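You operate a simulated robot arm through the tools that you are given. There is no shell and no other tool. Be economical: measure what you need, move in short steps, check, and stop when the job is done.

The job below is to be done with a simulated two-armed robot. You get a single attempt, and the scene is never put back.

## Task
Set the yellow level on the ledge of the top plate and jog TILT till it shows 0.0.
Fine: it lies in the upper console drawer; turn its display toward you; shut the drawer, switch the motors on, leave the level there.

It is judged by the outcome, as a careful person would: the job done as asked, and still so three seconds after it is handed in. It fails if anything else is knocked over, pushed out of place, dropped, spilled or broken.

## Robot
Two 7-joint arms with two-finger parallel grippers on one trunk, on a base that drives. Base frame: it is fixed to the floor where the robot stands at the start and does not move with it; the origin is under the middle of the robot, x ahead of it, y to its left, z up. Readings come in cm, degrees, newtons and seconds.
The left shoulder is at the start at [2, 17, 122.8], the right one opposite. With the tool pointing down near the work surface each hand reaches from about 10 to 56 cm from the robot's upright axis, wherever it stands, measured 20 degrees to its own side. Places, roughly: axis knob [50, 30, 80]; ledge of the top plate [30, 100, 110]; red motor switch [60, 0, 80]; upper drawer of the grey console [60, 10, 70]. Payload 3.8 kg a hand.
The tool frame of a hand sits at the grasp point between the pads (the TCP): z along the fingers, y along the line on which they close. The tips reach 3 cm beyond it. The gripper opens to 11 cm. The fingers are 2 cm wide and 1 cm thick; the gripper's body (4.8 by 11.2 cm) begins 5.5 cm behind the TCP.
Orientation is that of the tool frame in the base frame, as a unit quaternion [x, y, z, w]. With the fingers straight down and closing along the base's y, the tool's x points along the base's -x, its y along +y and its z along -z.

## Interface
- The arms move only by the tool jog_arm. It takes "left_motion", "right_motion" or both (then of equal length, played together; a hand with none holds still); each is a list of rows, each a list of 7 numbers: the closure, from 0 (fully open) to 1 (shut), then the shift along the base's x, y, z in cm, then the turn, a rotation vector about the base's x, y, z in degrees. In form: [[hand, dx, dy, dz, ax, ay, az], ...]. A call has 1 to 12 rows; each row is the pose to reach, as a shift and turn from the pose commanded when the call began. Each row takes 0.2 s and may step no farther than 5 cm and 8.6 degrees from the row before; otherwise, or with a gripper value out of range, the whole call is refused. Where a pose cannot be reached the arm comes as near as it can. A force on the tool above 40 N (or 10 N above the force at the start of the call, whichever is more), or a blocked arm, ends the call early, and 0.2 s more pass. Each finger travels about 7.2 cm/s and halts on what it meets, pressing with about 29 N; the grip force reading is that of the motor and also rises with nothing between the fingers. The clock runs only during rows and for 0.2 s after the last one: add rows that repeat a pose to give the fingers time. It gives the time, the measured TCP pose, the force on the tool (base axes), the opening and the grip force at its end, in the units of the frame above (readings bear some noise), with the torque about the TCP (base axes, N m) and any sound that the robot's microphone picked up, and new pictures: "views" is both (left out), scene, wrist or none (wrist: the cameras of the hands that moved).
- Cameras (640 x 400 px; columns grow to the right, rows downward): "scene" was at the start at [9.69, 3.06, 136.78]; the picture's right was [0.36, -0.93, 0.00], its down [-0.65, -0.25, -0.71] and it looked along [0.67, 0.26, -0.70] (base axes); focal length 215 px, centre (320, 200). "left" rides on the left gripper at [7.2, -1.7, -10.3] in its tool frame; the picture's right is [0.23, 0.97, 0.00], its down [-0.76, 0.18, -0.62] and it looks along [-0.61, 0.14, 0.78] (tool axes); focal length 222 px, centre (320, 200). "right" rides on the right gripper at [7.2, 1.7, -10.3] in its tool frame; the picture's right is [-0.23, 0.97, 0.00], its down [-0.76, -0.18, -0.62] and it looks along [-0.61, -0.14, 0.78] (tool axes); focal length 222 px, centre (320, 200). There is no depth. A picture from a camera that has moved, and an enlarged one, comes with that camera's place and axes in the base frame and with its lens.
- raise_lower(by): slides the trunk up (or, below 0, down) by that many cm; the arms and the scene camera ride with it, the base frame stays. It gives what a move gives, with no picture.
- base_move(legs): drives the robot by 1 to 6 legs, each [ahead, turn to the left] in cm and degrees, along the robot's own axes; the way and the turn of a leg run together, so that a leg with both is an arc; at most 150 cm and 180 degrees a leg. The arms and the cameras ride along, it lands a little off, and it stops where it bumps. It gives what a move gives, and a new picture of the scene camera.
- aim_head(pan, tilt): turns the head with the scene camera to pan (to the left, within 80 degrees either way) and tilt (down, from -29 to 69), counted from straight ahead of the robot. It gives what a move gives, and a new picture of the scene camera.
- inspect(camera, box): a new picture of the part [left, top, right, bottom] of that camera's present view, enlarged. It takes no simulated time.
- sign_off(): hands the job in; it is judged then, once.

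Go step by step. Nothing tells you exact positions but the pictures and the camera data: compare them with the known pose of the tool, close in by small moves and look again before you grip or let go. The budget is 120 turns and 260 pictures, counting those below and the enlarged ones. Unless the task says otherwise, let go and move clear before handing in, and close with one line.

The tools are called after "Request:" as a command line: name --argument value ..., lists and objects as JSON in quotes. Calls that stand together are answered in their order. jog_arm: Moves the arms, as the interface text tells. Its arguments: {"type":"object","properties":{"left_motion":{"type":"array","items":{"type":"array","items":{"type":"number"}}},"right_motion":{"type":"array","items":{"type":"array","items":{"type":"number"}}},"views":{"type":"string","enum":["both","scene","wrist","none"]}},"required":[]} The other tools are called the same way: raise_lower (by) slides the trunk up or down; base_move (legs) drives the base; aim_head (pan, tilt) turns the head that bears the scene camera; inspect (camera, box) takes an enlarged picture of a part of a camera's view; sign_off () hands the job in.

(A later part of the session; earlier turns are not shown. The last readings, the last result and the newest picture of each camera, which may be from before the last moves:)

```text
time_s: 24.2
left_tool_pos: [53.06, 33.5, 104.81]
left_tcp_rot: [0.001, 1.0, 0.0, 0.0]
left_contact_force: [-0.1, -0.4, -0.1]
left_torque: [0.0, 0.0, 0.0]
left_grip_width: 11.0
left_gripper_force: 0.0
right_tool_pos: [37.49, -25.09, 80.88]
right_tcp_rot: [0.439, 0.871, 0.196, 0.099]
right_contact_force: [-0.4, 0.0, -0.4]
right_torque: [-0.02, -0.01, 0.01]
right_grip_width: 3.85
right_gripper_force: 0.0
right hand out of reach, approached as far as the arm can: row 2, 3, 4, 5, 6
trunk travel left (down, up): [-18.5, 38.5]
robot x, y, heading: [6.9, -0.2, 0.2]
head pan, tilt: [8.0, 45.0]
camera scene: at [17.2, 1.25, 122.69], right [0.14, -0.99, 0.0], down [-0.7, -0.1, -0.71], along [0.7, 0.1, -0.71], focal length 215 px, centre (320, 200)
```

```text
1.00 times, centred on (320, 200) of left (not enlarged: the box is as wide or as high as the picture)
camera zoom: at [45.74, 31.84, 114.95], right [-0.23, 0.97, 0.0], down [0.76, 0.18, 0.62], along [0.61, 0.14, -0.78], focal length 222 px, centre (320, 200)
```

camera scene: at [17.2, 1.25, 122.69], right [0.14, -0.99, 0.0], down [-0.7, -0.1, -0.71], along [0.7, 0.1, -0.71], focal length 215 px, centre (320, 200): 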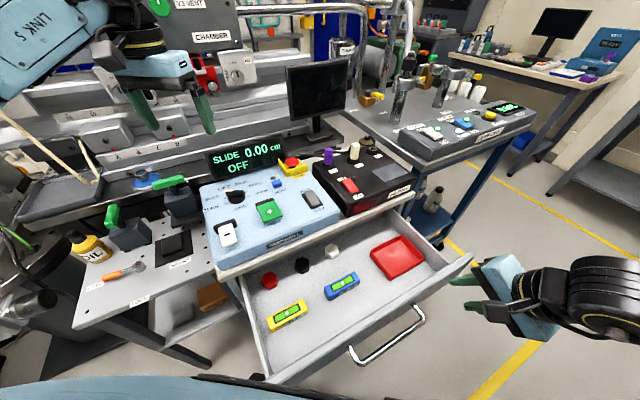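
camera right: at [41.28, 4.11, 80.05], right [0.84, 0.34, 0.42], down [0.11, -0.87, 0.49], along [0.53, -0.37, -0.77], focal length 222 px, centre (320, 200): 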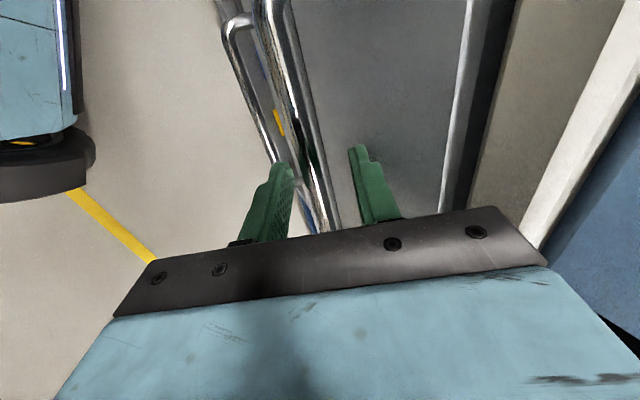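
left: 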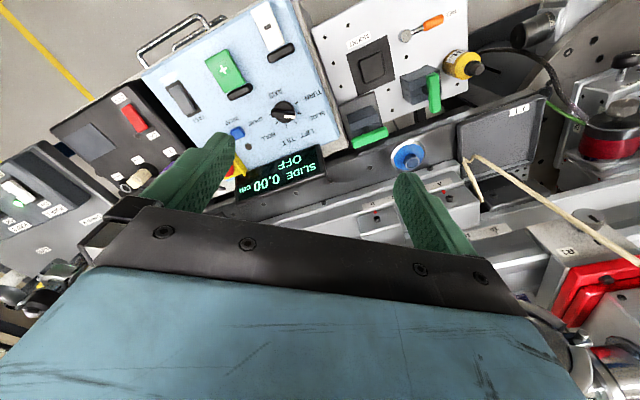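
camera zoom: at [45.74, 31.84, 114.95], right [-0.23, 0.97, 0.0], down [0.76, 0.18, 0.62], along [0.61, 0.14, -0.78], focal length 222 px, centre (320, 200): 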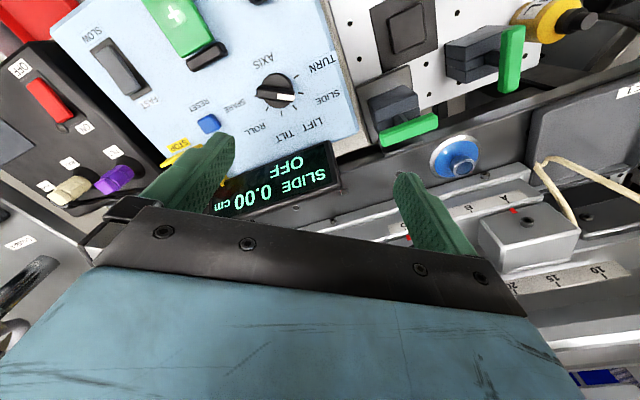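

The yellow level's vial sits near [33.4, 11.6], long axis parallel to the drawer front. I'll bring the left hand above it, turned to close across its width.

Request:
jog_arm --left_motion '[[0, -2.5, -2.8, 0, 0, 0, -6.7], [0, -5, -5.5, 0, 0, 0, -13.4], [0, -7.5, -8.3, 0, 0, 0, -20], [0, -10, -11, 0, 0, 0, -26.7], [0, -12.5, -13.8, -1, 0, 0, -33.4], [0, -15, -16.5, -3, 0, 0, -40], [0, -17.3, -19.3, -5, 0, 0, -46.8], [0, -19.6, -22, -8, 0, 0, -53.5], [0, -19.6, -22, -8, 0, 0, -53.5]]' --views "both"

```text
time_s: 26.2
left_tool_pos: [33.42, 11.42, 96.86]
left_tcp_rot: [0.45, 0.893, 0.0, 0.0]
left_contact_force: [0.3, 0.0, 0.0]
left_torque: [-0.02, 0.02, 0.02]
left_grip_width: 11.0
left_gripper_force: 0.1
right_tool_pos: [37.3, -25.07, 80.92]
right_tcp_rot: [0.439, 0.871, 0.195, 0.099]
right_contact_force: [0.1, 0.5, 1.2]
right_torque: [-0.01, -0.01, -0.01]
right_grip_width: 3.83
right_gripper_force: 0.0
trunk travel left (down, up): [-18.5, 38.5]
robot x, y, heading: [7.28, -0.27, -0.1]
head pan, tilt: [8.0, 45.0]
camera scene: at [17.19, 1.26, 122.7], right [0.14, -0.99, 0.0], down [-0.7, -0.1, -0.71], along [0.7, 0.1, -0.71], focal length 215 px, centre (320, 200)
camera left: at [27.71, 16.29, 106.97], right [0.65, 0.76, 0.0], down [0.6, -0.51, 0.62], along [0.47, -0.4, -0.78], focal length 222 px, centre (320, 200)
```

scene: 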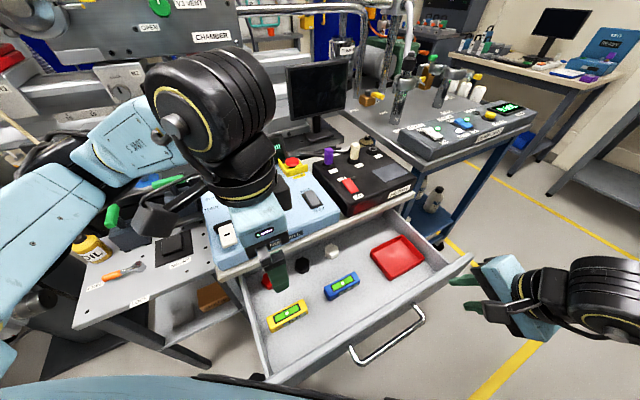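
left: 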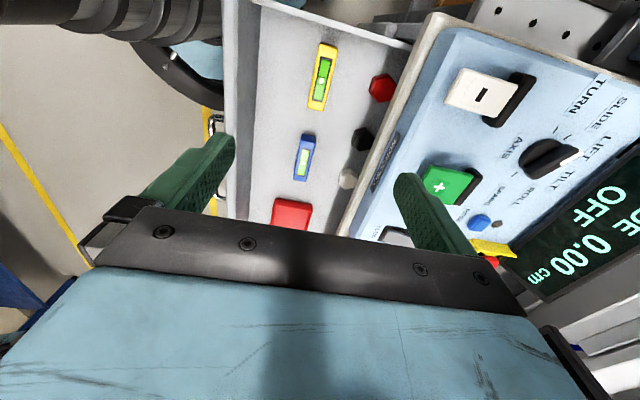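

Both views put the level's centre near [33.3, 12.0, 66 top], about 10 × 3.5 cm. I'll descend partway and look again.

Request:
jog_arm --left_motion '[[0.2, -0.1, 0.6, -5, 0, 0, 0], [0.3, -0.1, 0.6, -10, 0, 0, 0], [0.36, -0.1, 0.6, -15, 0, 0, 0], [0.36, -0.1, 0.6, -20, 0, 0, 0], [0.36, -0.1, 0.6, -21.5, 0, 0, 0], [0.36, -0.1, 0.6, -21.5, 0, 0, 0]]' --views "both"

Request:
inspect --camera "scene" --box '[200, 190, 360, 350]'

```text
refused: row 1 steps farther than a row can; nothing moved
```

```text
2.50 times, centred on (280, 270) of scene
camera zoom: at [17.19, 1.26, 122.7], right [0.14, -0.99, 0.0], down [-0.7, -0.1, -0.71], along [0.7, 0.1, -0.71], focal length 538 px, centre (420, 25)
```

zoom: 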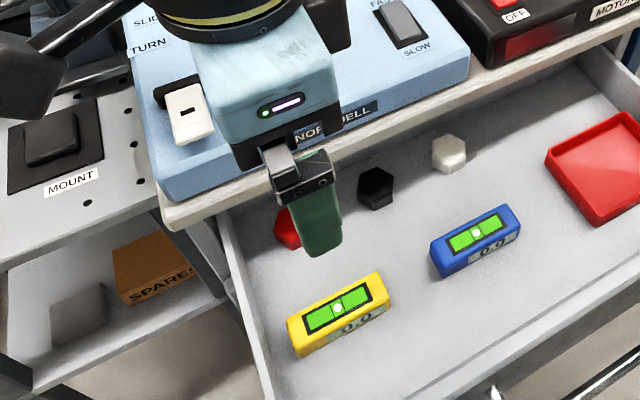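

Request:
jog_arm --left_motion '[[0.2, 0, 0, -4, 0, 0, 0], [0.3, -0.1, 0.6, -8, 0, 0, 0], [0.36, -0.1, 0.6, -12, 0, 0, 0], [0.36, -0.1, 0.6, -16, 0, 0, 0], [0.36, -0.1, 0.6, -20, 0, 0, 0], [0.36, -0.1, 0.6, -20, 0, 0, 0]]' --views "both"

Request:
inspect --camera "scene" --box '[200, 190, 360, 350]'

```text
time_s: 27.6
left_tool_pos: [33.33, 12.27, 76.68]
left_tcp_rot: [0.45, 0.893, 0.0, 0.0]
left_contact_force: [-0.2, -0.5, 0.1]
left_torque: [0.01, 0.01, -0.01]
left_grip_width: 7.05
left_gripper_force: 0.1
right_tool_pos: [37.42, -25.06, 80.92]
right_tcp_rot: [0.439, 0.871, 0.196, 0.1]
right_contact_force: [-0.4, -0.6, -0.9]
right_torque: [-0.02, 0.0, -0.04]
right_grip_width: 3.84
right_gripper_force: 0.0
trunk travel left (down, up): [-18.5, 38.5]
robot x, y, heading: [7.3, 0.07, 0.1]
head pan, tilt: [8.0, 45.0]
camera scene: at [17.19, 1.24, 122.7], right [0.14, -0.99, 0.0], down [-0.7, -0.1, -0.71], along [0.7, 0.1, -0.71], focal length 215 px, centre (320, 200)
camera left: at [27.74, 17.05, 86.91], right [0.65, 0.76, 0.0], down [0.6, -0.51, 0.62], along [0.47, -0.4, -0.78], focal length 222 px, centre (320, 200)
```

scene: 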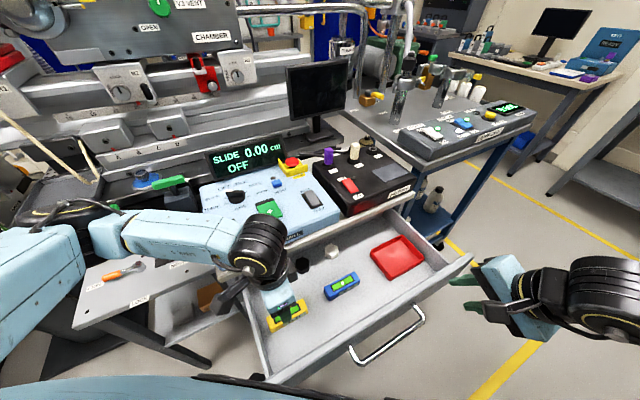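
left: 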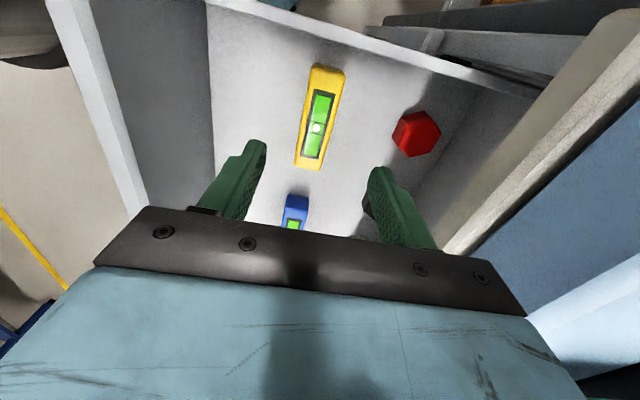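

```text
2.50 times, centred on (280, 270) of scene
camera zoom: at [17.19, 1.24, 122.7], right [0.14, -0.99, 0.0], down [-0.7, -0.1, -0.71], along [0.7, 0.1, -0.71], focal length 538 px, centre (420, 25)
```

zoom: 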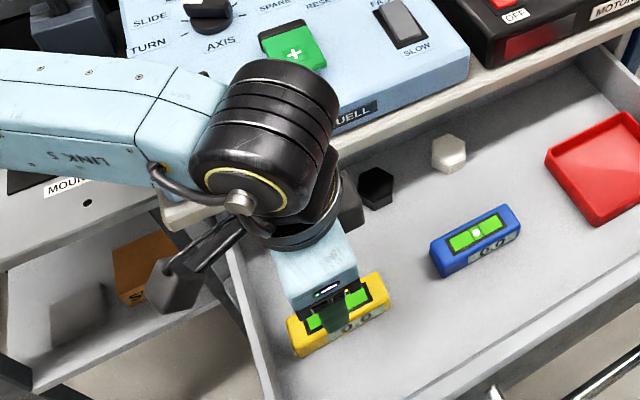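

The level is centred between the fingers and aligned. I'll lower gradually, watching for contact with the drawer floor.

Request:
jog_arm --left_motion '[[0.36, -0.2, 0, -3, 0, 0, 0], [0.36, -0.2, 0, -6, 0, 0, 0], [0.36, -0.2, 0, -8.5, 0, 0, 0], [0.36, -0.2, 0, -8.5, 0, 0, 0]]' --views "both"

Request:
inspect --camera "scene" --box '[220, 250, 340, 350]'

```text
time_s: 28.6
left_tool_pos: [33.18, 12.13, 68.19]
left_tcp_rot: [0.449, 0.894, 0.0, 0.0]
left_contact_force: [-0.6, 0.5, 0.6]
left_torque: [0.01, 0.0, -0.01]
left_grip_width: 7.04
left_gripper_force: 0.0
right_tool_pos: [37.41, -24.92, 80.79]
right_tcp_rot: [0.439, 0.871, 0.195, 0.1]
right_contact_force: [-0.5, 0.0, 0.1]
right_torque: [0.02, 0.03, 0.01]
right_grip_width: 3.86
right_gripper_force: 0.0
trunk travel left (down, up): [-18.5, 38.5]
robot x, y, heading: [6.93, -0.0, -0.2]
head pan, tilt: [8.0, 45.0]
camera scene: at [17.19, 1.25, 122.7], right [0.14, -0.99, 0.0], down [-0.7, -0.1, -0.71], along [0.7, 0.1, -0.71], focal length 215 px, centre (320, 200)
camera left: at [27.53, 16.91, 78.4], right [0.65, 0.76, 0.0], down [0.6, -0.51, 0.62], along [0.47, -0.4, -0.78], focal length 222 px, centre (320, 200)
```

scene: 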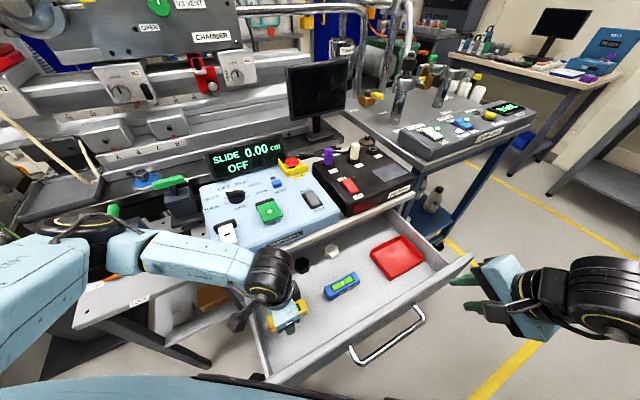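
left: 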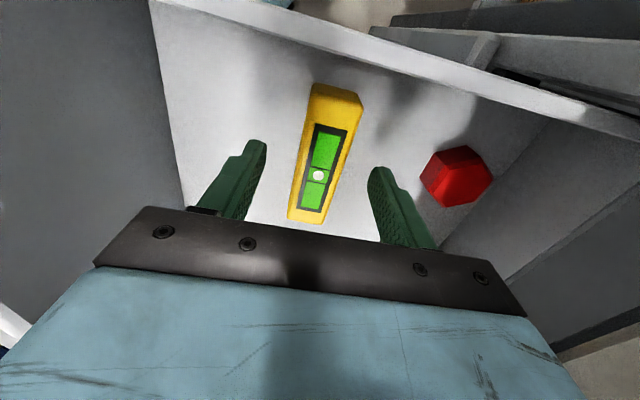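

```text
4.00 times, centred on (280, 300) of scene
camera zoom: at [17.19, 1.25, 122.7], right [0.14, -0.99, 0.0], down [-0.7, -0.1, -0.71], along [0.7, 0.1, -0.71], focal length 861 px, centre (480, -200)
```

zoom: 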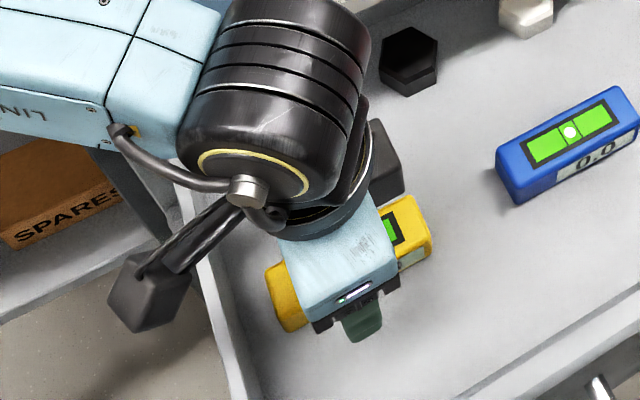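

The level top is near z = 66, centre [33.35, 11.75]. I'll lower a further 2 cm and close on it.

Request:
jog_arm --left_motion '[[0.36, 0.1, -0.2, -1.2, 0, 0, 0], [0.36, 0.1, -0.3, -2.2, 0, 0, 0], [0.36, 0.1, -0.3, -2.2, 0, 0, 0]]' --views "wrist"

```text
time_s: 29.4
left_tool_pos: [33.16, 11.86, 65.95]
left_tcp_rot: [0.45, 0.893, 0.0, 0.0]
left_contact_force: [0.9, -0.3, 0.4]
left_torque: [0.01, 0.02, -0.02]
left_grip_width: 7.04
left_gripper_force: 0.0
right_tool_pos: [37.37, -24.96, 80.94]
right_tcp_rot: [0.438, 0.872, 0.196, 0.1]
right_contact_force: [0.1, 1.0, -0.5]
right_torque: [-0.01, 0.02, -0.02]
right_grip_width: 3.84
right_gripper_force: 0.1
trunk travel left (down, up): [-18.5, 38.5]
robot x, y, heading: [7.13, 0.02, -0.1]
head pan, tilt: [8.0, 45.0]
camera left: at [27.61, 16.63, 76.18], right [0.65, 0.76, 0.0], down [0.6, -0.51, 0.62], along [0.47, -0.4, -0.78], focal length 222 px, centre (320, 200)
```

left: 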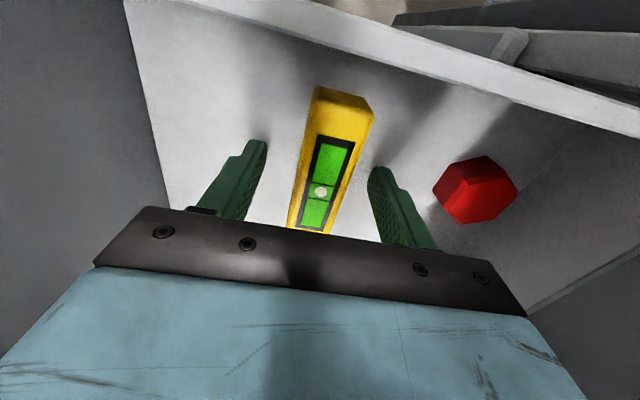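

Request:
jog_arm --left_motion '[[0.6, 0, 0, 0, 0, 0, 0], [0.8, 0, 0, 0, 0, 0, 0], [1, 0, 0, 0, 0, 0, 0], [1, 0, 0, 0, 0, 0, 0]]' --views "none"

Request:
jog_arm --left_motion '[[1, 0, 0, 2, 0, 0, 0], [1, 0, 0, 6, 0, 0, 0], [1, 0, 0, 10, 0, 0, 0], [1, 0, 0, 14, 0, 0, 0], [1, 0, 0, 14, 0, 0, 0]]' --views "both"

```text
time_s: 30.4
left_tool_pos: [33.36, 11.66, 65.93]
left_tcp_rot: [0.45, 0.893, 0.0, 0.0]
left_contact_force: [0.1, 0.6, -0.1]
left_torque: [-0.01, -0.04, 0.03]
left_grip_width: 3.16
left_gripper_force: 29.3
right_tool_pos: [37.46, -25.0, 80.89]
right_tcp_rot: [0.439, 0.871, 0.196, 0.1]
right_contact_force: [-0.5, -0.3, -0.4]
right_torque: [0.01, 0.05, -0.01]
right_grip_width: 3.88
right_gripper_force: 0.0
trunk travel left (down, up): [-18.5, 38.5]
robot x, y, heading: [7.02, 0.04, -0.2]
head pan, tilt: [8.0, 45.0]
```

```text
time_s: 31.6
left_tool_pos: [33.14, 12.03, 79.96]
left_tcp_rot: [0.449, 0.893, 0.0, -0.001]
left_contact_force: [-0.6, 0.0, -1.2]
left_torque: [0.04, 0.01, 0.02]
left_grip_width: 3.18
left_gripper_force: 29.1
right_tool_pos: [37.25, -25.01, 80.76]
right_tcp_rot: [0.439, 0.871, 0.196, 0.1]
right_contact_force: [-0.5, 0.6, -1.1]
right_torque: [0.03, -0.01, 0.02]
right_grip_width: 3.86
right_gripper_force: 0.1
trunk travel left (down, up): [-18.5, 38.5]
robot x, y, heading: [7.01, 0.18, -0.1]
head pan, tilt: [8.0, 45.0]
camera scene: at [17.2, 1.25, 122.69], right [0.14, -0.99, 0.0], down [-0.7, -0.1, -0.71], along [0.7, 0.1, -0.71], focal length 215 px, centre (320, 200)
camera left: at [27.44, 16.71, 90.26], right [0.65, 0.76, 0.0], down [0.6, -0.51, 0.62], along [0.47, -0.4, -0.78], focal length 222 px, centre (320, 200)
```

scene: 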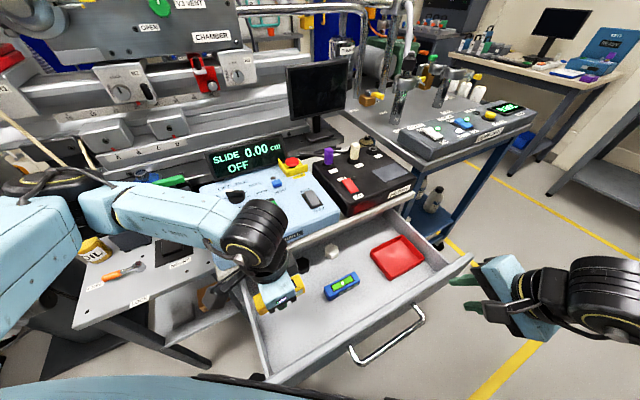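
left: 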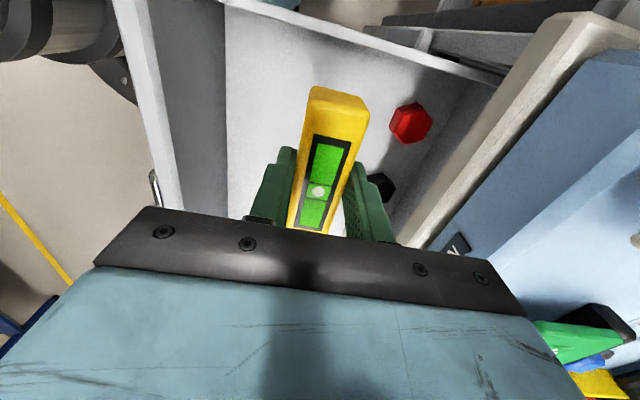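

The level is gripped (3.2 cm wide). I'll raise it, back the base off about 10 cm, and get the right hand in front of the drawer handle to push it shut.

Request:
jog_arm --left_motion '[[1, 0, 0, 4, 0, 0, 0], [1, 0, 1, 8, 0, 0, 0], [1, 0, 2, 12, 0, 0, 0], [1, 0, 2, 12, 0, 0, 0]]' --right_motion '[[0.8, 0, 0, 0, 0, 0, 0], [1, 0, 0, 0, -4, 5.4, 0], [1, 0, 0, 0, -8, 10.8, 0], [1, 0, 0, 0, -12, 16.2, 0]]' --views "none"

Request:
base_move --legs '[[-10, 0]]'

```text
time_s: 32.6
left_tool_pos: [33.19, 13.74, 91.96]
left_tcp_rot: [0.45, 0.893, 0.0, 0.0]
left_contact_force: [0.3, -0.8, -1.1]
left_torque: [0.01, 0.02, 0.01]
left_grip_width: 3.19
left_gripper_force: 29.1
right_tool_pos: [37.6, -25.01, 80.76]
right_tcp_rot: [0.45, 0.892, 0.038, 0.021]
right_contact_force: [-0.7, -1.0, 0.4]
right_torque: [-0.03, -0.03, 0.0]
right_grip_width: 0.0
right_gripper_force: 29.1
trunk travel left (down, up): [-18.5, 38.5]
robot x, y, heading: [7.24, -0.33, -0.1]
head pan, tilt: [8.0, 45.0]
```

```text
time_s: 33.8
left_tool_pos: [23.05, 13.64, 91.95]
left_tcp_rot: [0.449, 0.894, -0.001, 0.001]
left_contact_force: [-0.2, -0.5, -1.8]
left_torque: [0.0, 0.01, -0.03]
left_grip_width: 3.18
left_gripper_force: 28.7
right_tool_pos: [27.5, -25.0, 80.85]
right_tcp_rot: [0.448, 0.893, 0.039, 0.022]
right_contact_force: [-0.2, 0.3, 0.9]
right_torque: [0.0, 0.0, 0.01]
right_grip_width: 0.03
right_gripper_force: 28.6
trunk travel left (down, up): [-18.5, 38.5]
robot x, y, heading: [-2.59, -0.08, -0.0]
head pan, tilt: [8.0, 45.0]
camera scene: at [7.15, 1.26, 122.71], right [0.14, -0.99, 0.0], down [-0.7, -0.1, -0.71], along [0.7, 0.1, -0.71], focal length 215 px, centre (320, 200)
```

scene: 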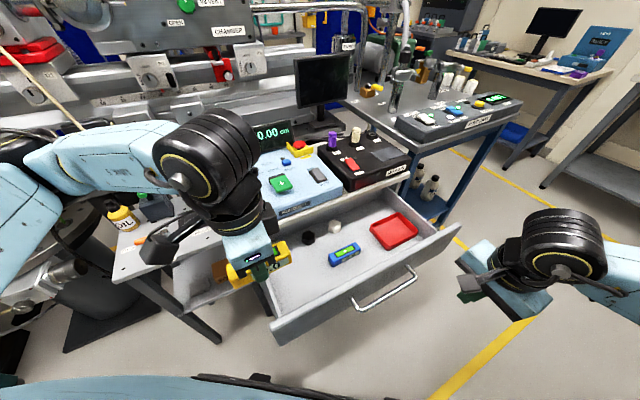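

The bar's middle is near [30.8, −12.6]. I'll bring the closed right fingers just in front of it.

Request:
jog_arm --right_motion '[[1, -1, 3, 0, 0, 0, 0], [1, -2, 6, -1, 0, 0, 0], [1, -2.5, 8.5, -3, 0, 0, 0], [1, -2, 8.8, -7, 0, 0, 0], [1, -1.5, 9, -11.5, 0, 0, 0], [1, -1.5, 9, -11.5, 0, 0, 0]]' --views "both"

```text
time_s: 35.2
left_tool_pos: [23.17, 13.74, 91.96]
left_tcp_rot: [0.45, 0.893, 0.0, 0.001]
left_contact_force: [-0.7, 0.2, -1.5]
left_torque: [0.01, 0.0, 0.04]
left_grip_width: 3.14
left_gripper_force: 29.6
right_tool_pos: [26.1, -16.12, 69.49]
right_tcp_rot: [0.449, 0.892, 0.041, 0.021]
right_contact_force: [-0.2, -0.2, 0.0]
right_torque: [0.0, 0.01, -0.02]
right_grip_width: 0.01
right_gripper_force: 28.9
trunk travel left (down, up): [-18.5, 38.5]
robot x, y, heading: [-2.74, -0.06, 0.0]
head pan, tilt: [8.0, 45.0]
camera scene: at [7.24, 1.26, 122.7], right [0.14, -0.99, 0.0], down [-0.7, -0.1, -0.71], along [0.7, 0.1, -0.71], focal length 215 px, centre (320, 200)
camera right: at [22.21, -9.75, 79.91], right [0.91, 0.4, 0.09], down [0.27, -0.75, 0.61], along [0.31, -0.53, -0.79], focal length 222 px, centre (320, 200)
```

scene: 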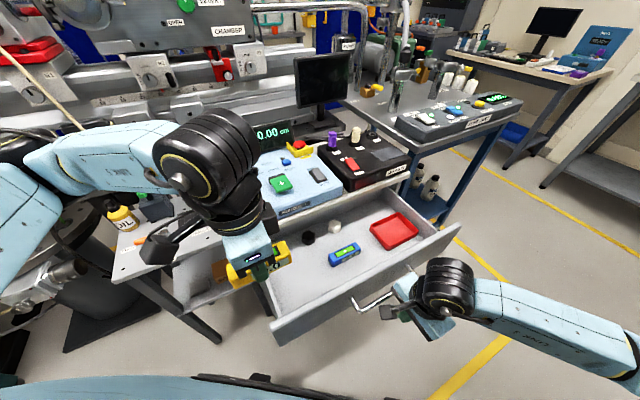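
right: 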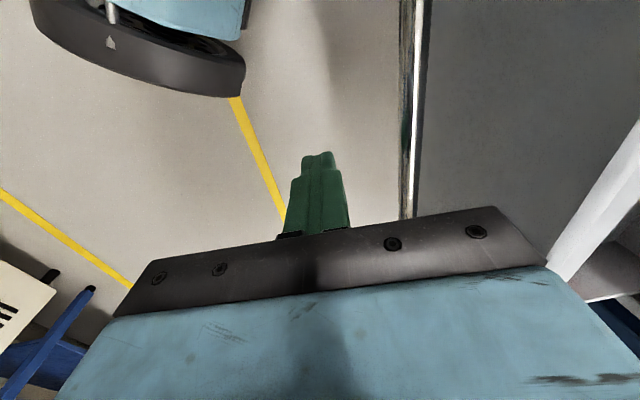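

The fingers are just ahead of the bar. I'll tilt the hand so its body clears the countertop, then push slowly inward.

Request:
jog_arm --right_motion '[[1, 0, 0, 0, 4, -5.4, 0], [1, 0, 0, 0, 8, -10.8, 0], [1, 0.5, 0.4, 0, 12, -16.2, 0], [1, 1.6, 1.2, 0, 12, -16.2, 0], [1, 2.6, 1.9, 0, 12, -16.2, 0], [1, 3.7, 2.7, 0, 12, -16.2, 0], [1, 4.8, 3.6, 0, 12, -16.2, 0], [1, 5.9, 4.4, 0, 12, -16.2, 0], [1, 7, 5.2, 0, 12, -16.2, 0], [1, 8.1, 6, 0, 12, -16.2, 0], [1, 9.2, 6.8, 0, 12, -16.2, 0], [1, 10.3, 7.6, 0, 12, -16.2, 0]]' --views "scene"

```text
time_s: 37.8
left_tool_pos: [23.16, 13.75, 91.87]
left_tcp_rot: [0.45, 0.893, 0.0, 0.0]
left_contact_force: [-0.9, -0.9, -1.7]
left_torque: [0.01, 0.01, 0.01]
left_grip_width: 3.19
left_gripper_force: 28.9
right_tool_pos: [36.38, -8.15, 69.42]
right_tcp_rot: [0.438, 0.871, 0.196, 0.101]
right_contact_force: [0.3, -0.3, 0.1]
right_torque: [0.01, -0.02, 0.01]
right_grip_width: 0.0
right_gripper_force: 28.6
trunk travel left (down, up): [-18.5, 38.5]
robot x, y, heading: [-2.64, -0.08, 0.1]
head pan, tilt: [8.0, 45.0]
camera scene: at [7.26, 1.29, 122.7], right [0.14, -0.99, 0.0], down [-0.7, -0.1, -0.71], along [0.7, 0.1, -0.71], focal length 215 px, centre (320, 200)
```

scene: 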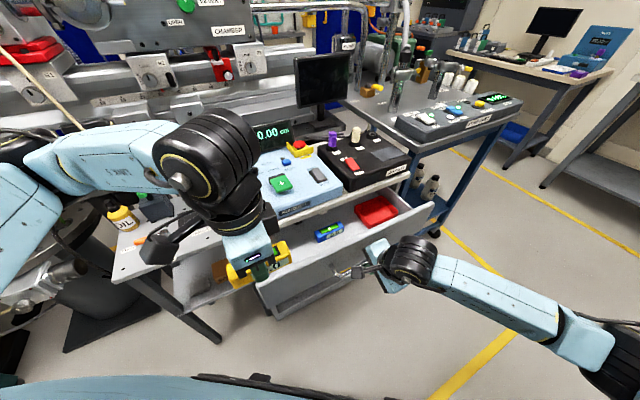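

The drawer is sliding in. I'll continue to closure at the same pace.

Request:
jog_arm --right_motion '[[1, 1, 0.75, 0, 0, 0, 0], [1, 2, 1.5, 0, 0, 0, 0], [1, 3, 2.25, 0, 0, 0, 0], [1, 4, 3, 0, 0, 0, 0], [1, 5, 3.7, 0, 0, 0, 0], [1, 6, 4.45, 0, 0, 0, 0], [1, 7, 5.2, 0, 0, 0, 0], [1, 8, 5.9, 0, 0, 0, 0], [1, 9, 6.65, 0, 0, 0, 0], [1, 9.8, 7.25, 0, 0, 0, 0], [1, 10.3, 7.6, 0, 0, 0, 0], [1, 10.8, 8, 0, 0, 0, 0]]' --views "scene"

Request:
inspect --camera "scene" --box '[250, 170, 440, 310]'

```text
time_s: 40.5
left_tool_pos: [23.08, 13.57, 92.02]
left_tcp_rot: [0.451, 0.893, 0.0, 0.0]
left_contact_force: [0.5, 0.3, -2.0]
left_torque: [0.0, 0.01, -0.01]
left_grip_width: 3.16
left_gripper_force: 28.4
right_tool_pos: [46.77, -0.9, 68.91]
right_tcp_rot: [0.44, 0.873, 0.189, 0.097]
right_contact_force: [-5.8, -3.5, -0.1]
right_torque: [0.05, 0.02, 0.02]
right_grip_width: 0.0
right_gripper_force: 28.6
trunk travel left (down, up): [-18.5, 38.5]
robot x, y, heading: [-2.74, 0.09, -0.0]
head pan, tilt: [8.0, 45.0]
stopped in row 12 (right hand): the force on the tool passed its limit at 41 N (the readings are from after the stop); the commanded pose is now the measured one
camera scene: at [7.16, 1.2, 122.69], right [0.14, -0.99, 0.0], down [-0.7, -0.1, -0.71], along [0.7, 0.1, -0.71], focal length 215 px, centre (320, 200)
```

scene: 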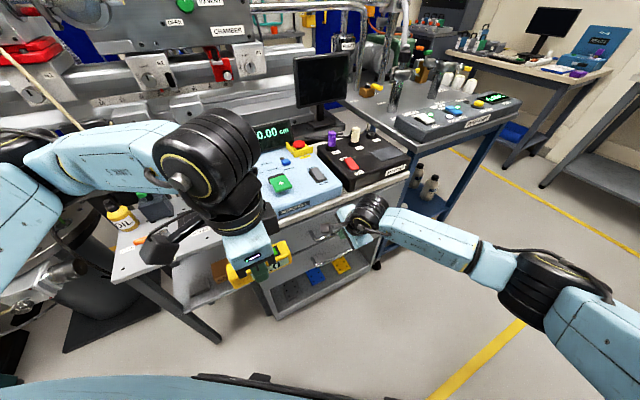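

```text
2.86 times, centred on (345, 240) of scene
camera zoom: at [7.16, 1.2, 122.69], right [0.14, -0.99, 0.0], down [-0.7, -0.1, -0.71], along [0.7, 0.1, -0.71], focal length 615 px, centre (249, 86)
```

zoom: 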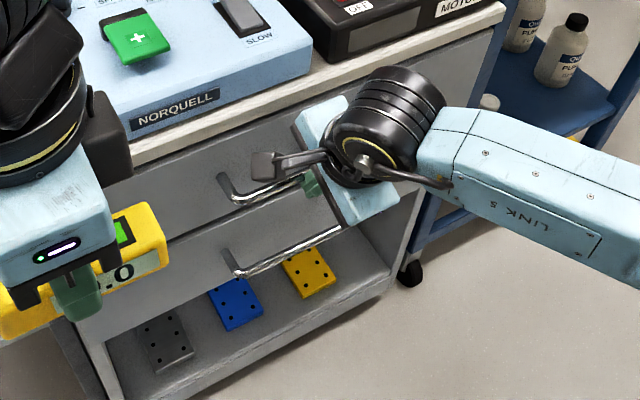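

The drawer stopped firmly at its closed position. I'll pull the right hand back, then look left to study the top plate and the way to it.

Request:
jog_arm --right_motion '[[1, -3, -2.2, 0, 0, 0, 0], [1, -6, -4.4, 1, 0, 0, 0], [1, -9, -6.6, 4, 0, 0, 0], [1, -12, -9, 7, -5, 6.5, 0], [1, -15, -12, 10, -10, 13, 0], [1, -18, -14, 13, -14, 19, 0], [1, -20, -16, 16, -14, 19, 0], [1, -20, -16, 16, -14, 19, 0]]' --views "none"

Request:
aim_head --pan 70 --tilt 30

```text
refused: row 5 steps farther than a row can; nothing moved
```

```text
time_s: 41.8
left_tool_pos: [22.96, 13.49, 92.06]
left_tcp_rot: [0.45, 0.893, 0.001, 0.0]
left_contact_force: [0.9, 0.7, -1.5]
left_torque: [0.03, -0.01, 0.05]
left_grip_width: 3.17
left_gripper_force: 29.0
right_tool_pos: [46.66, -0.79, 68.99]
right_tcp_rot: [0.44, 0.872, 0.189, 0.098]
right_contact_force: [-11.1, -6.5, -5.0]
right_torque: [-0.01, 0.04, 0.0]
right_grip_width: 0.0
right_gripper_force: 29.3
trunk travel left (down, up): [-18.5, 38.5]
robot x, y, heading: [-3.01, -0.22, 0.1]
head pan, tilt: [70.0, 30.0]
camera scene: at [2.17, 8.52, 124.96], right [0.94, -0.34, 0.0], down [-0.17, -0.47, -0.87], along [0.3, 0.81, -0.5], focal length 215 px, centre (320, 200)
```

scene: 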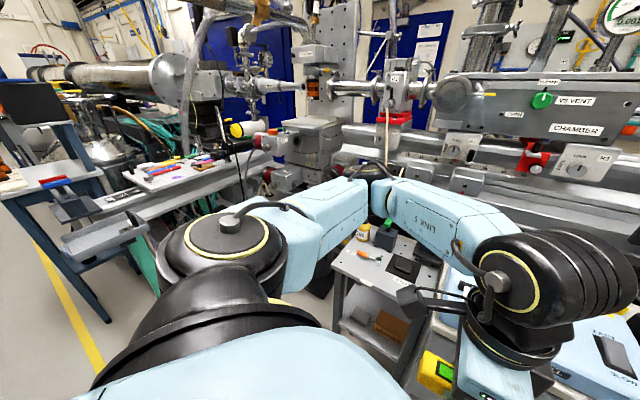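

Request:
inspect --camera "scene" --box '[220, 20, 420, 200]'

Request:
jog_arm --right_motion '[[1, -3, -2.2, 0, 0, 0, 0], [1, -6, -4.4, 1, 0, 0, 0], [1, -9, -6.6, 3, 0, 0, 0], [1, -12, -9, 5, -3, 4, 0], [1, -15, -11, 7, -6, 8, 0], [1, -18, -13, 9, -10, 13, 0], [1, -20, -15, 11, -14, 19, 0], [1, -20, -15, 13, -14, 19, 0], [1, -20, -15, 13, -14, 19, 0]]' --views "none"

```text
2.22 times, centred on (320, 110) of scene
camera zoom: at [2.17, 8.52, 124.96], right [0.94, -0.34, 0.0], down [-0.17, -0.47, -0.87], along [0.3, 0.81, -0.5], focal length 478 px, centre (320, 400)
```

zoom: 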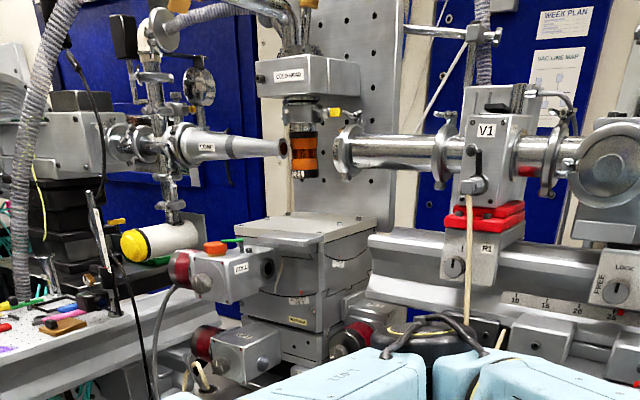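

```text
time_s: 43.8
left_tool_pos: [23.01, 13.67, 92.01]
left_tcp_rot: [0.449, 0.893, -0.001, 0.0]
left_contact_force: [0.3, 0.4, -2.3]
left_torque: [0.07, 0.01, 0.0]
left_grip_width: 3.17
left_gripper_force: 28.9
right_tool_pos: [27.0, -15.66, 82.1]
right_tcp_rot: [0.45, 0.893, 0.008, 0.007]
right_contact_force: [0.3, 0.0, 0.4]
right_torque: [-0.02, 0.0, -0.04]
right_grip_width: 0.02
right_gripper_force: 29.0
trunk travel left (down, up): [-18.5, 38.5]
robot x, y, heading: [-2.99, -0.16, -0.1]
head pan, tilt: [70.0, 30.0]
```

The stage stack with its top plate is near image (310, 130), with motor boxes on its left and a sample hanging above it. I'll zoom in further.

Request:
inspect --camera "scene" --box '[270, 90, 370, 190]'

```text
4.00 times, centred on (320, 140) of scene
camera zoom: at [2.23, 8.57, 124.96], right [0.94, -0.34, 0.0], down [-0.17, -0.47, -0.87], along [0.3, 0.81, -0.5], focal length 861 px, centre (320, 440)
```

zoom: 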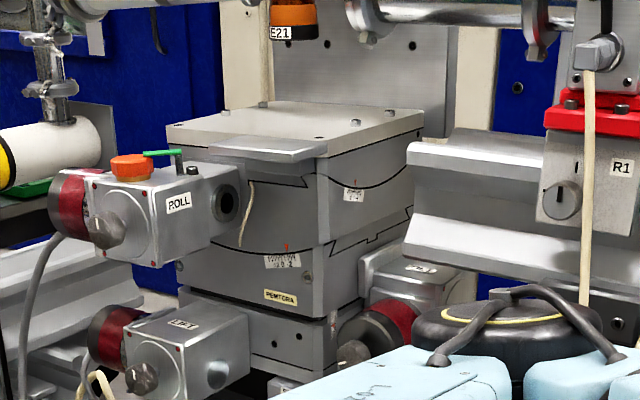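

The ledge is a small shelf on the near side of the top plate, around [24..36, 97..102, ~106], facing about (−0.42, −0.9). A side table blocks the direct way, so I'll stand near [−3, 58] and reach over. I'll raise the trunk and turn left first.

Request:
raise_lower --by 24

Request:
aim_head --pan 0 --tilt 35

Request:
base_move --legs '[[0, 90]]'

```text
time_s: 46.3
left_tool_pos: [23.17, 13.77, 116.01]
left_tcp_rot: [0.45, 0.893, 0.001, 0.0]
left_contact_force: [0.1, -0.2, -1.2]
left_torque: [0.0, -0.02, 0.0]
left_grip_width: 3.17
left_gripper_force: 28.9
right_tool_pos: [27.09, -15.68, 106.0]
right_tcp_rot: [0.45, 0.893, 0.007, 0.007]
right_contact_force: [1.0, 0.4, -1.0]
right_torque: [0.02, -0.01, 0.01]
right_grip_width: 0.01
right_gripper_force: 29.1
trunk travel left (down, up): [-42.5, 14.5]
robot x, y, heading: [-3.18, -0.03, -0.0]
head pan, tilt: [70.0, 30.0]
```

```text
time_s: 47.7
left_tool_pos: [23.16, 13.5, 115.91]
left_tcp_rot: [0.45, 0.893, 0.0, 0.001]
left_contact_force: [0.5, 0.0, -1.6]
left_torque: [0.02, -0.02, 0.0]
left_grip_width: 3.18
left_gripper_force: 29.4
right_tool_pos: [26.94, -15.59, 106.09]
right_tcp_rot: [0.45, 0.893, 0.008, 0.006]
right_contact_force: [0.0, 0.4, -0.1]
right_torque: [-0.03, -0.03, -0.04]
right_grip_width: 0.0
right_gripper_force: 28.7
trunk travel left (down, up): [-42.5, 14.5]
robot x, y, heading: [-2.83, -0.14, 0.2]
head pan, tilt: [0.0, 35.0]
camera scene: at [7.95, 0.09, 148.18], right [0.0, -1.0, 0.0], down [-0.57, 0.0, -0.82], along [0.82, 0.0, -0.57], focal length 215 px, centre (320, 200)
```

scene: 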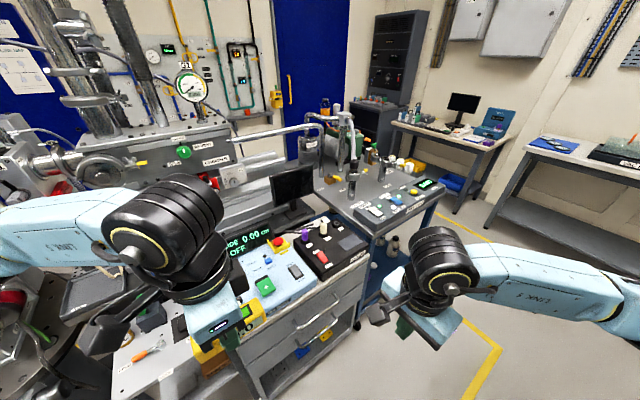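

```text
time_s: 51.8
left_tool_pos: [-15.73, 26.42, 115.93]
left_tcp_rot: [-0.298, 0.955, 0.0, 0.0]
left_contact_force: [-0.3, -0.2, -1.3]
left_torque: [0.01, 0.01, -0.01]
left_grip_width: 3.18
left_gripper_force: 29.1
right_tool_pos: [13.56, 29.47, 106.0]
right_tcp_rot: [-0.299, 0.954, 0.009, -0.001]
right_contact_force: [0.1, 0.5, -0.3]
right_torque: [0.0, 0.01, 0.04]
right_grip_width: 0.02
right_gripper_force: 29.4
trunk travel left (down, up): [-42.5, 14.5]
robot x, y, heading: [-2.84, -0.1, 88.1]
head pan, tilt: [0.0, 35.0]
camera scene: at [-2.64, 10.98, 148.18], right [1.0, -0.03, 0.0], down [-0.02, -0.57, -0.82], along [0.03, 0.82, -0.57], focal length 215 px, centre (320, 200)
```

scene: 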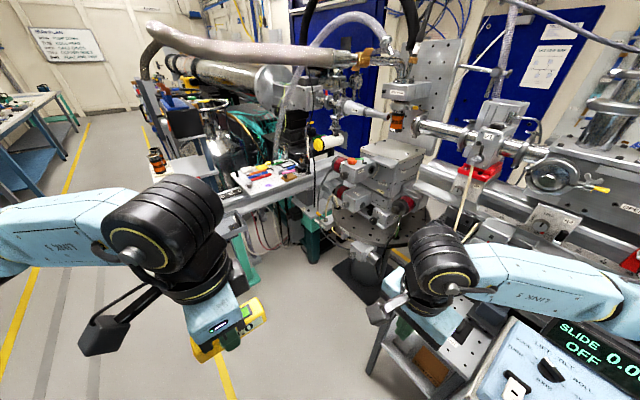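

The stage is now clear ahead and right, with open floor leading up to it. I'll zoom in on it.

Request:
inspect --camera "scene" --box '[300, 90, 460, 290]'

Request:
inspect --camera "scene" --box '[330, 125, 430, 195]'

```text
2.00 times, centred on (380, 190) of scene
camera zoom: at [-2.64, 10.98, 148.18], right [1.0, -0.03, 0.0], down [-0.02, -0.57, -0.82], along [0.03, 0.82, -0.57], focal length 431 px, centre (200, 220)
```

zoom: 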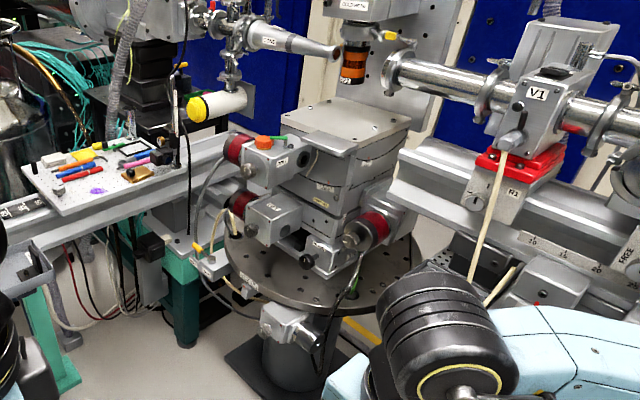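

```text
5.71 times, centred on (380, 160) of scene
camera zoom: at [-2.64, 10.98, 148.18], right [1.0, -0.03, 0.0], down [-0.02, -0.57, -0.82], along [0.03, 0.82, -0.57], focal length 1230 px, centre (-23, 429)
```

zoom: 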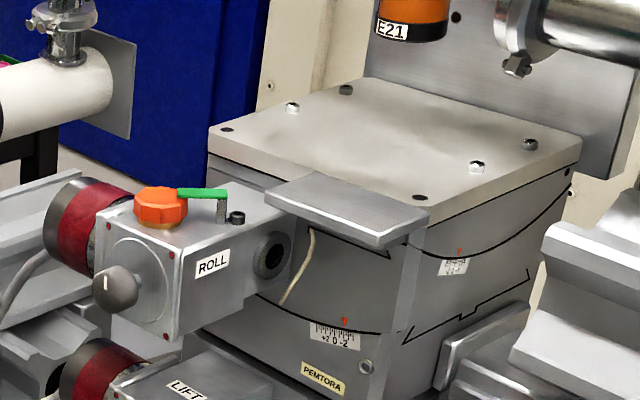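

Triangulating again gives the ledge top at z ≈ 105, with front edge [24.9, 106.8]–[31.1, 96.3], centre about [30.8, 104], facing (−0.86, −0.51). I'll tuck the right hand in and drive ahead 60 cm along the free floor.

Request:
jog_arm --right_motion '[[1, 1.5, -3, 0, 0, 0, 0], [1, 3, -6, 0, 0, 0, 0], [1, 4, -9, 0, 0, 0, 0], [1, 4, -9, 0, 0, 0, 0]]' --views "none"

Request:
base_move --legs '[[45, 0]]'

```text
time_s: 52.8
left_tool_pos: [-15.74, 26.44, 115.93]
left_tcp_rot: [-0.299, 0.954, 0.0, 0.0]
left_contact_force: [0.5, 0.3, -1.5]
left_torque: [0.03, 0.0, -0.02]
left_grip_width: 3.18
left_gripper_force: 29.1
right_tool_pos: [16.85, 24.43, 104.64]
right_tcp_rot: [-0.298, 0.954, 0.009, -0.001]
right_contact_force: [-0.9, -0.5, -0.3]
right_torque: [0.04, 0.01, 0.03]
right_grip_width: 0.0
right_gripper_force: 28.6
right hand out of reach, approached as far as the arm can: row 2, 3, 4
trunk travel left (down, up): [-42.5, 14.5]
robot x, y, heading: [-3.02, 0.01, 88.0]
head pan, tilt: [0.0, 35.0]
```

```text
time_s: 55.6
left_tool_pos: [-14.6, 70.11, 115.96]
left_tcp_rot: [-0.299, 0.954, 0.001, 0.002]
left_contact_force: [-0.9, -1.9, -1.7]
left_torque: [0.02, -0.02, 0.02]
left_grip_width: 3.17
left_gripper_force: 29.1
right_tool_pos: [17.9, 68.39, 104.55]
right_tcp_rot: [-0.298, 0.955, 0.007, -0.001]
right_contact_force: [-0.7, 0.0, 1.2]
right_torque: [0.03, -0.01, -0.01]
right_grip_width: 0.02
right_gripper_force: 29.2
trunk travel left (down, up): [-42.5, 14.5]
robot x, y, heading: [-3.53, 43.66, 88.5]
head pan, tilt: [0.0, 35.0]
camera scene: at [-3.39, 54.66, 148.19], right [1.0, -0.03, 0.0], down [-0.01, -0.57, -0.82], along [0.02, 0.82, -0.57], focal length 215 px, centre (320, 200)
```

scene: 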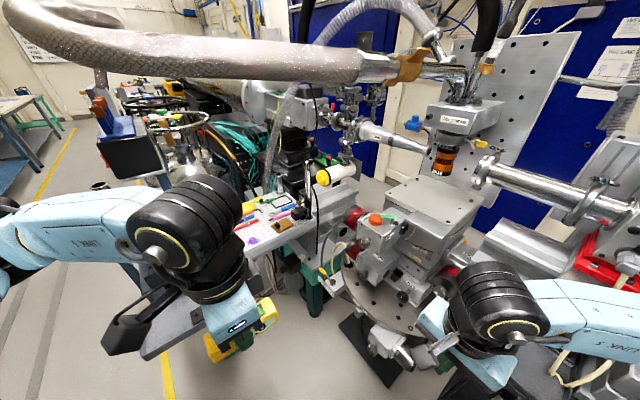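

I'm near now; a zoom will refine the ledge position.

Request:
inspect --camera "scene" --box '[340, 160, 500, 290]'

```text
3.08 times, centred on (420, 225) of scene
camera zoom: at [-3.39, 54.66, 148.19], right [1.0, -0.03, 0.0], down [-0.01, -0.57, -0.82], along [0.02, 0.82, -0.57], focal length 662 px, centre (12, 123)
```

zoom: 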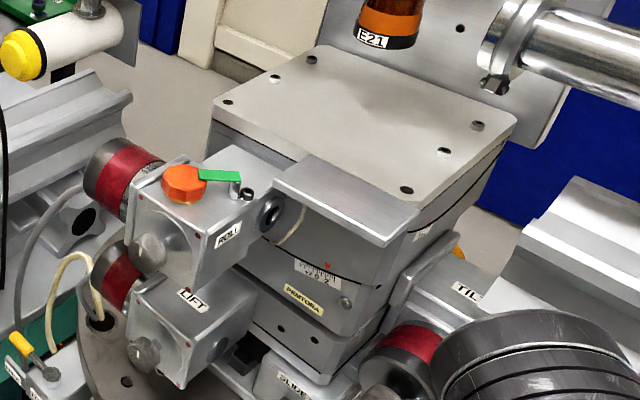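

The ledge frame matches the console's: it faces (−0.80, −0.60), centre [30.5, 103, 105], about 11.5 × 7.3 cm. I'll drive ahead 16 cm more, then turn right so the left arm faces it.

Request:
base_move --legs '[[16, 0], [0, -30]]'

```text
time_s: 58.5
left_tool_pos: [0.45, 88.42, 115.92]
left_tcp_rot: [-0.049, 0.999, 0.0, -0.002]
left_contact_force: [-0.4, -1.3, -1.8]
left_torque: [0.02, 0.03, 0.02]
left_grip_width: 3.14
left_gripper_force: 29.1
right_tool_pos: [27.85, 71.07, 104.51]
right_tcp_rot: [-0.047, 0.999, 0.005, -0.003]
right_contact_force: [0.6, -0.2, -0.7]
right_torque: [0.05, -0.03, -0.01]
right_grip_width: 0.0
right_gripper_force: 28.7
trunk travel left (down, up): [-42.5, 14.5]
robot x, y, heading: [-3.64, 60.33, 59.5]
head pan, tilt: [0.0, 35.0]
stopped in leg 2: the robot was blocked; the commanded pose is now the measured one
camera scene: at [1.97, 69.89, 148.18], right [0.86, -0.51, 0.0], down [-0.29, -0.49, -0.82], along [0.42, 0.7, -0.57], focal length 215 px, centre (320, 200)
```

scene: 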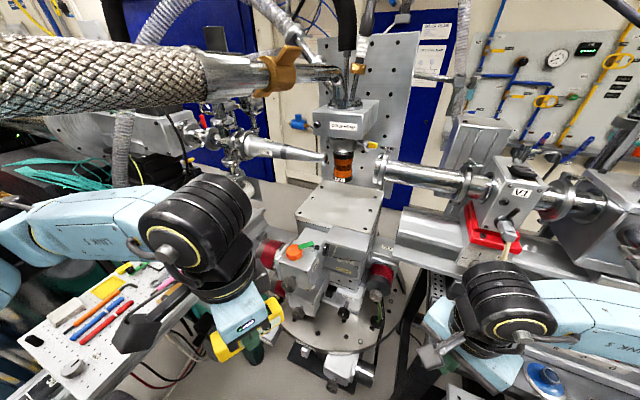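

The turn was blocked near the end. I'll look right and left to find what was touched.

Request:
aim_head --pan -60 --tilt 50

Request:
aim_head --pan 70 --tilt 45

```text
time_s: 59.8
left_tool_pos: [0.25, 88.42, 115.89]
left_tcp_rot: [-0.049, 0.999, 0.001, 0.0]
left_contact_force: [0.2, -0.6, -1.6]
left_torque: [-0.02, 0.02, -0.01]
left_grip_width: 3.18
left_gripper_force: 28.5
right_tool_pos: [27.73, 71.12, 104.52]
right_tcp_rot: [-0.046, 0.999, 0.004, -0.001]
right_contact_force: [-0.3, -0.3, 0.2]
right_torque: [0.0, 0.0, 0.03]
right_grip_width: 0.02
right_gripper_force: 28.9
trunk travel left (down, up): [-42.5, 14.5]
robot x, y, heading: [-3.68, 60.47, 59.5]
head pan, tilt: [-60.0, 50.0]
camera scene: at [5.09, 62.28, 146.01], right [-0.01, -1.0, 0.0], down [-0.77, 0.01, -0.64], along [0.64, -0.01, -0.77], focal length 215 px, centre (320, 200)
```

scene: 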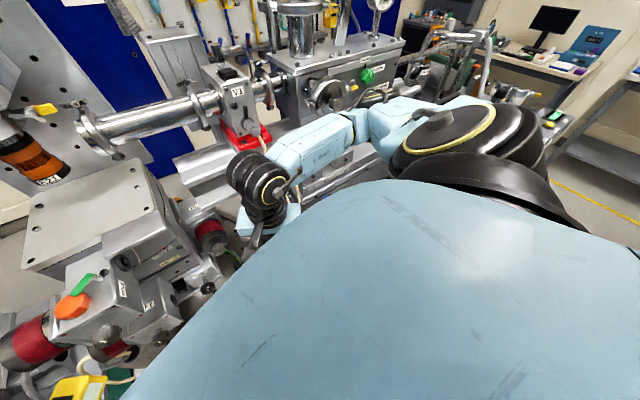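

```text
time_s: 61.9
left_tool_pos: [0.31, 88.48, 115.94]
left_tcp_rot: [-0.047, 0.999, 0.0, 0.0]
left_contact_force: [-0.1, 1.2, -0.9]
left_torque: [0.02, 0.01, -0.01]
left_grip_width: 3.16
left_gripper_force: 28.7
right_tool_pos: [27.94, 71.02, 104.55]
right_tcp_rot: [-0.047, 0.999, 0.005, -0.001]
right_contact_force: [-0.7, -0.5, 0.1]
right_torque: [-0.03, -0.02, 0.01]
right_grip_width: 0.03
right_gripper_force: 28.9
trunk travel left (down, up): [-42.5, 14.5]
robot x, y, heading: [-3.65, 60.35, 59.4]
head pan, tilt: [70.0, 45.0]
camera scene: at [-7.76, 68.65, 146.7], right [0.77, 0.63, 0.0], down [0.45, -0.55, -0.71], along [-0.45, 0.55, -0.71], focal length 215 px, centre (320, 200)
```

scene: 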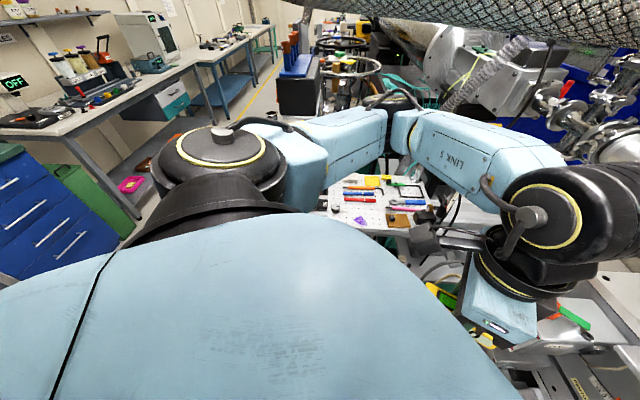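

Nothing is visibly knocked over. I'll check the area around the right hand closely before moving, since a thin beige rod hangs near it.

Request:
aim_head --pan -35 --tilt 45

Request:
inspect --camera "right" --box '[0, 0, 640, 400]'

Request:
inspect --camera "left" --box '[0, 0, 640, 400]'

```text
time_s: 63.7
left_tool_pos: [0.37, 88.54, 115.93]
left_tcp_rot: [-0.048, 0.999, 0.0, 0.0]
left_contact_force: [-0.7, -0.3, -1.3]
left_torque: [0.0, 0.01, -0.01]
left_grip_width: 3.18
left_gripper_force: 29.5
right_tool_pos: [27.76, 71.11, 104.4]
right_tcp_rot: [-0.047, 0.999, 0.005, -0.001]
right_contact_force: [-0.3, -0.6, -0.4]
right_torque: [-0.01, 0.03, 0.0]
right_grip_width: 0.0
right_gripper_force: 28.7
trunk travel left (down, up): [-42.5, 14.5]
robot x, y, heading: [-3.42, 60.33, 59.3]
head pan, tilt: [-35.0, 45.0]
camera scene: at [4.8, 65.72, 146.7], right [0.41, -0.91, 0.0], down [-0.64, -0.29, -0.71], along [0.64, 0.29, -0.71], focal length 215 px, centre (320, 200)
```

scene: 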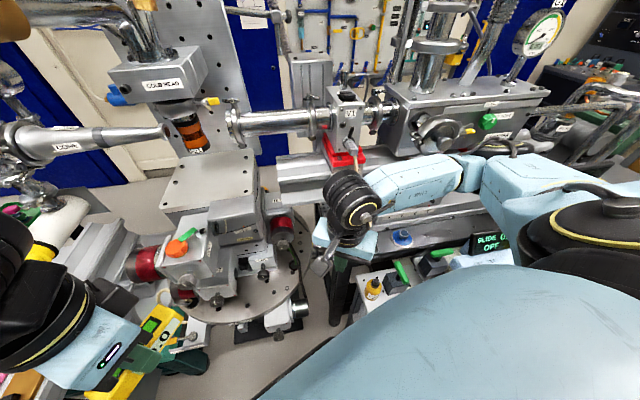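

```text
1.00 times, centred on (320, 200) of right (not enlarged: the box is as wide or as high as the picture)
camera zoom: at [20.38, 72.0, 114.83], right [0.13, 0.99, 0.01], down [0.78, -0.11, 0.62], along [0.62, -0.08, -0.78], focal length 222 px, centre (320, 200)
```

zoom: 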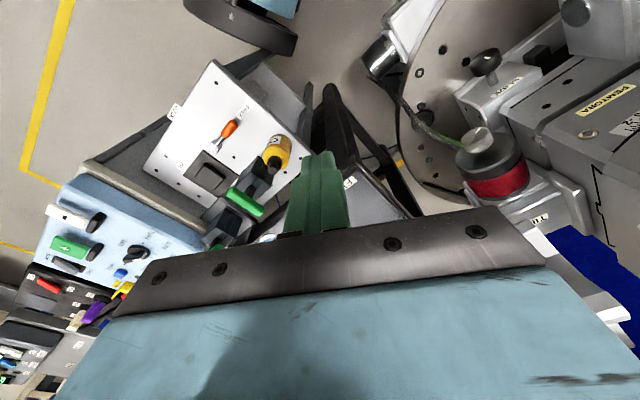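

```text
1.00 times, centred on (320, 200) of left (not enlarged: the box is as wide or as high as the picture)
camera zoom: at [-6.71, 86.04, 126.19], right [-0.32, 0.95, 0.0], down [0.74, 0.25, 0.62], along [0.59, 0.2, -0.78], focal length 222 px, centre (320, 200)
```

zoom: 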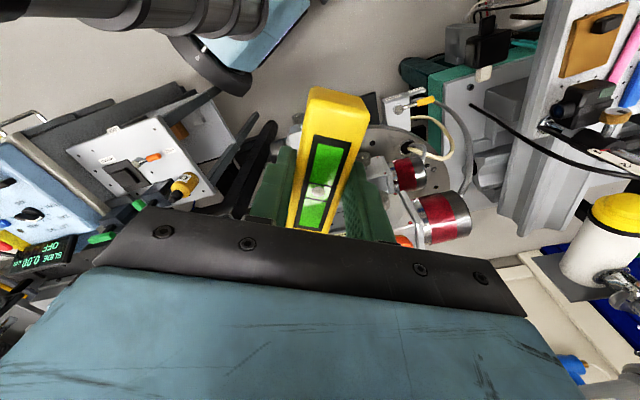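

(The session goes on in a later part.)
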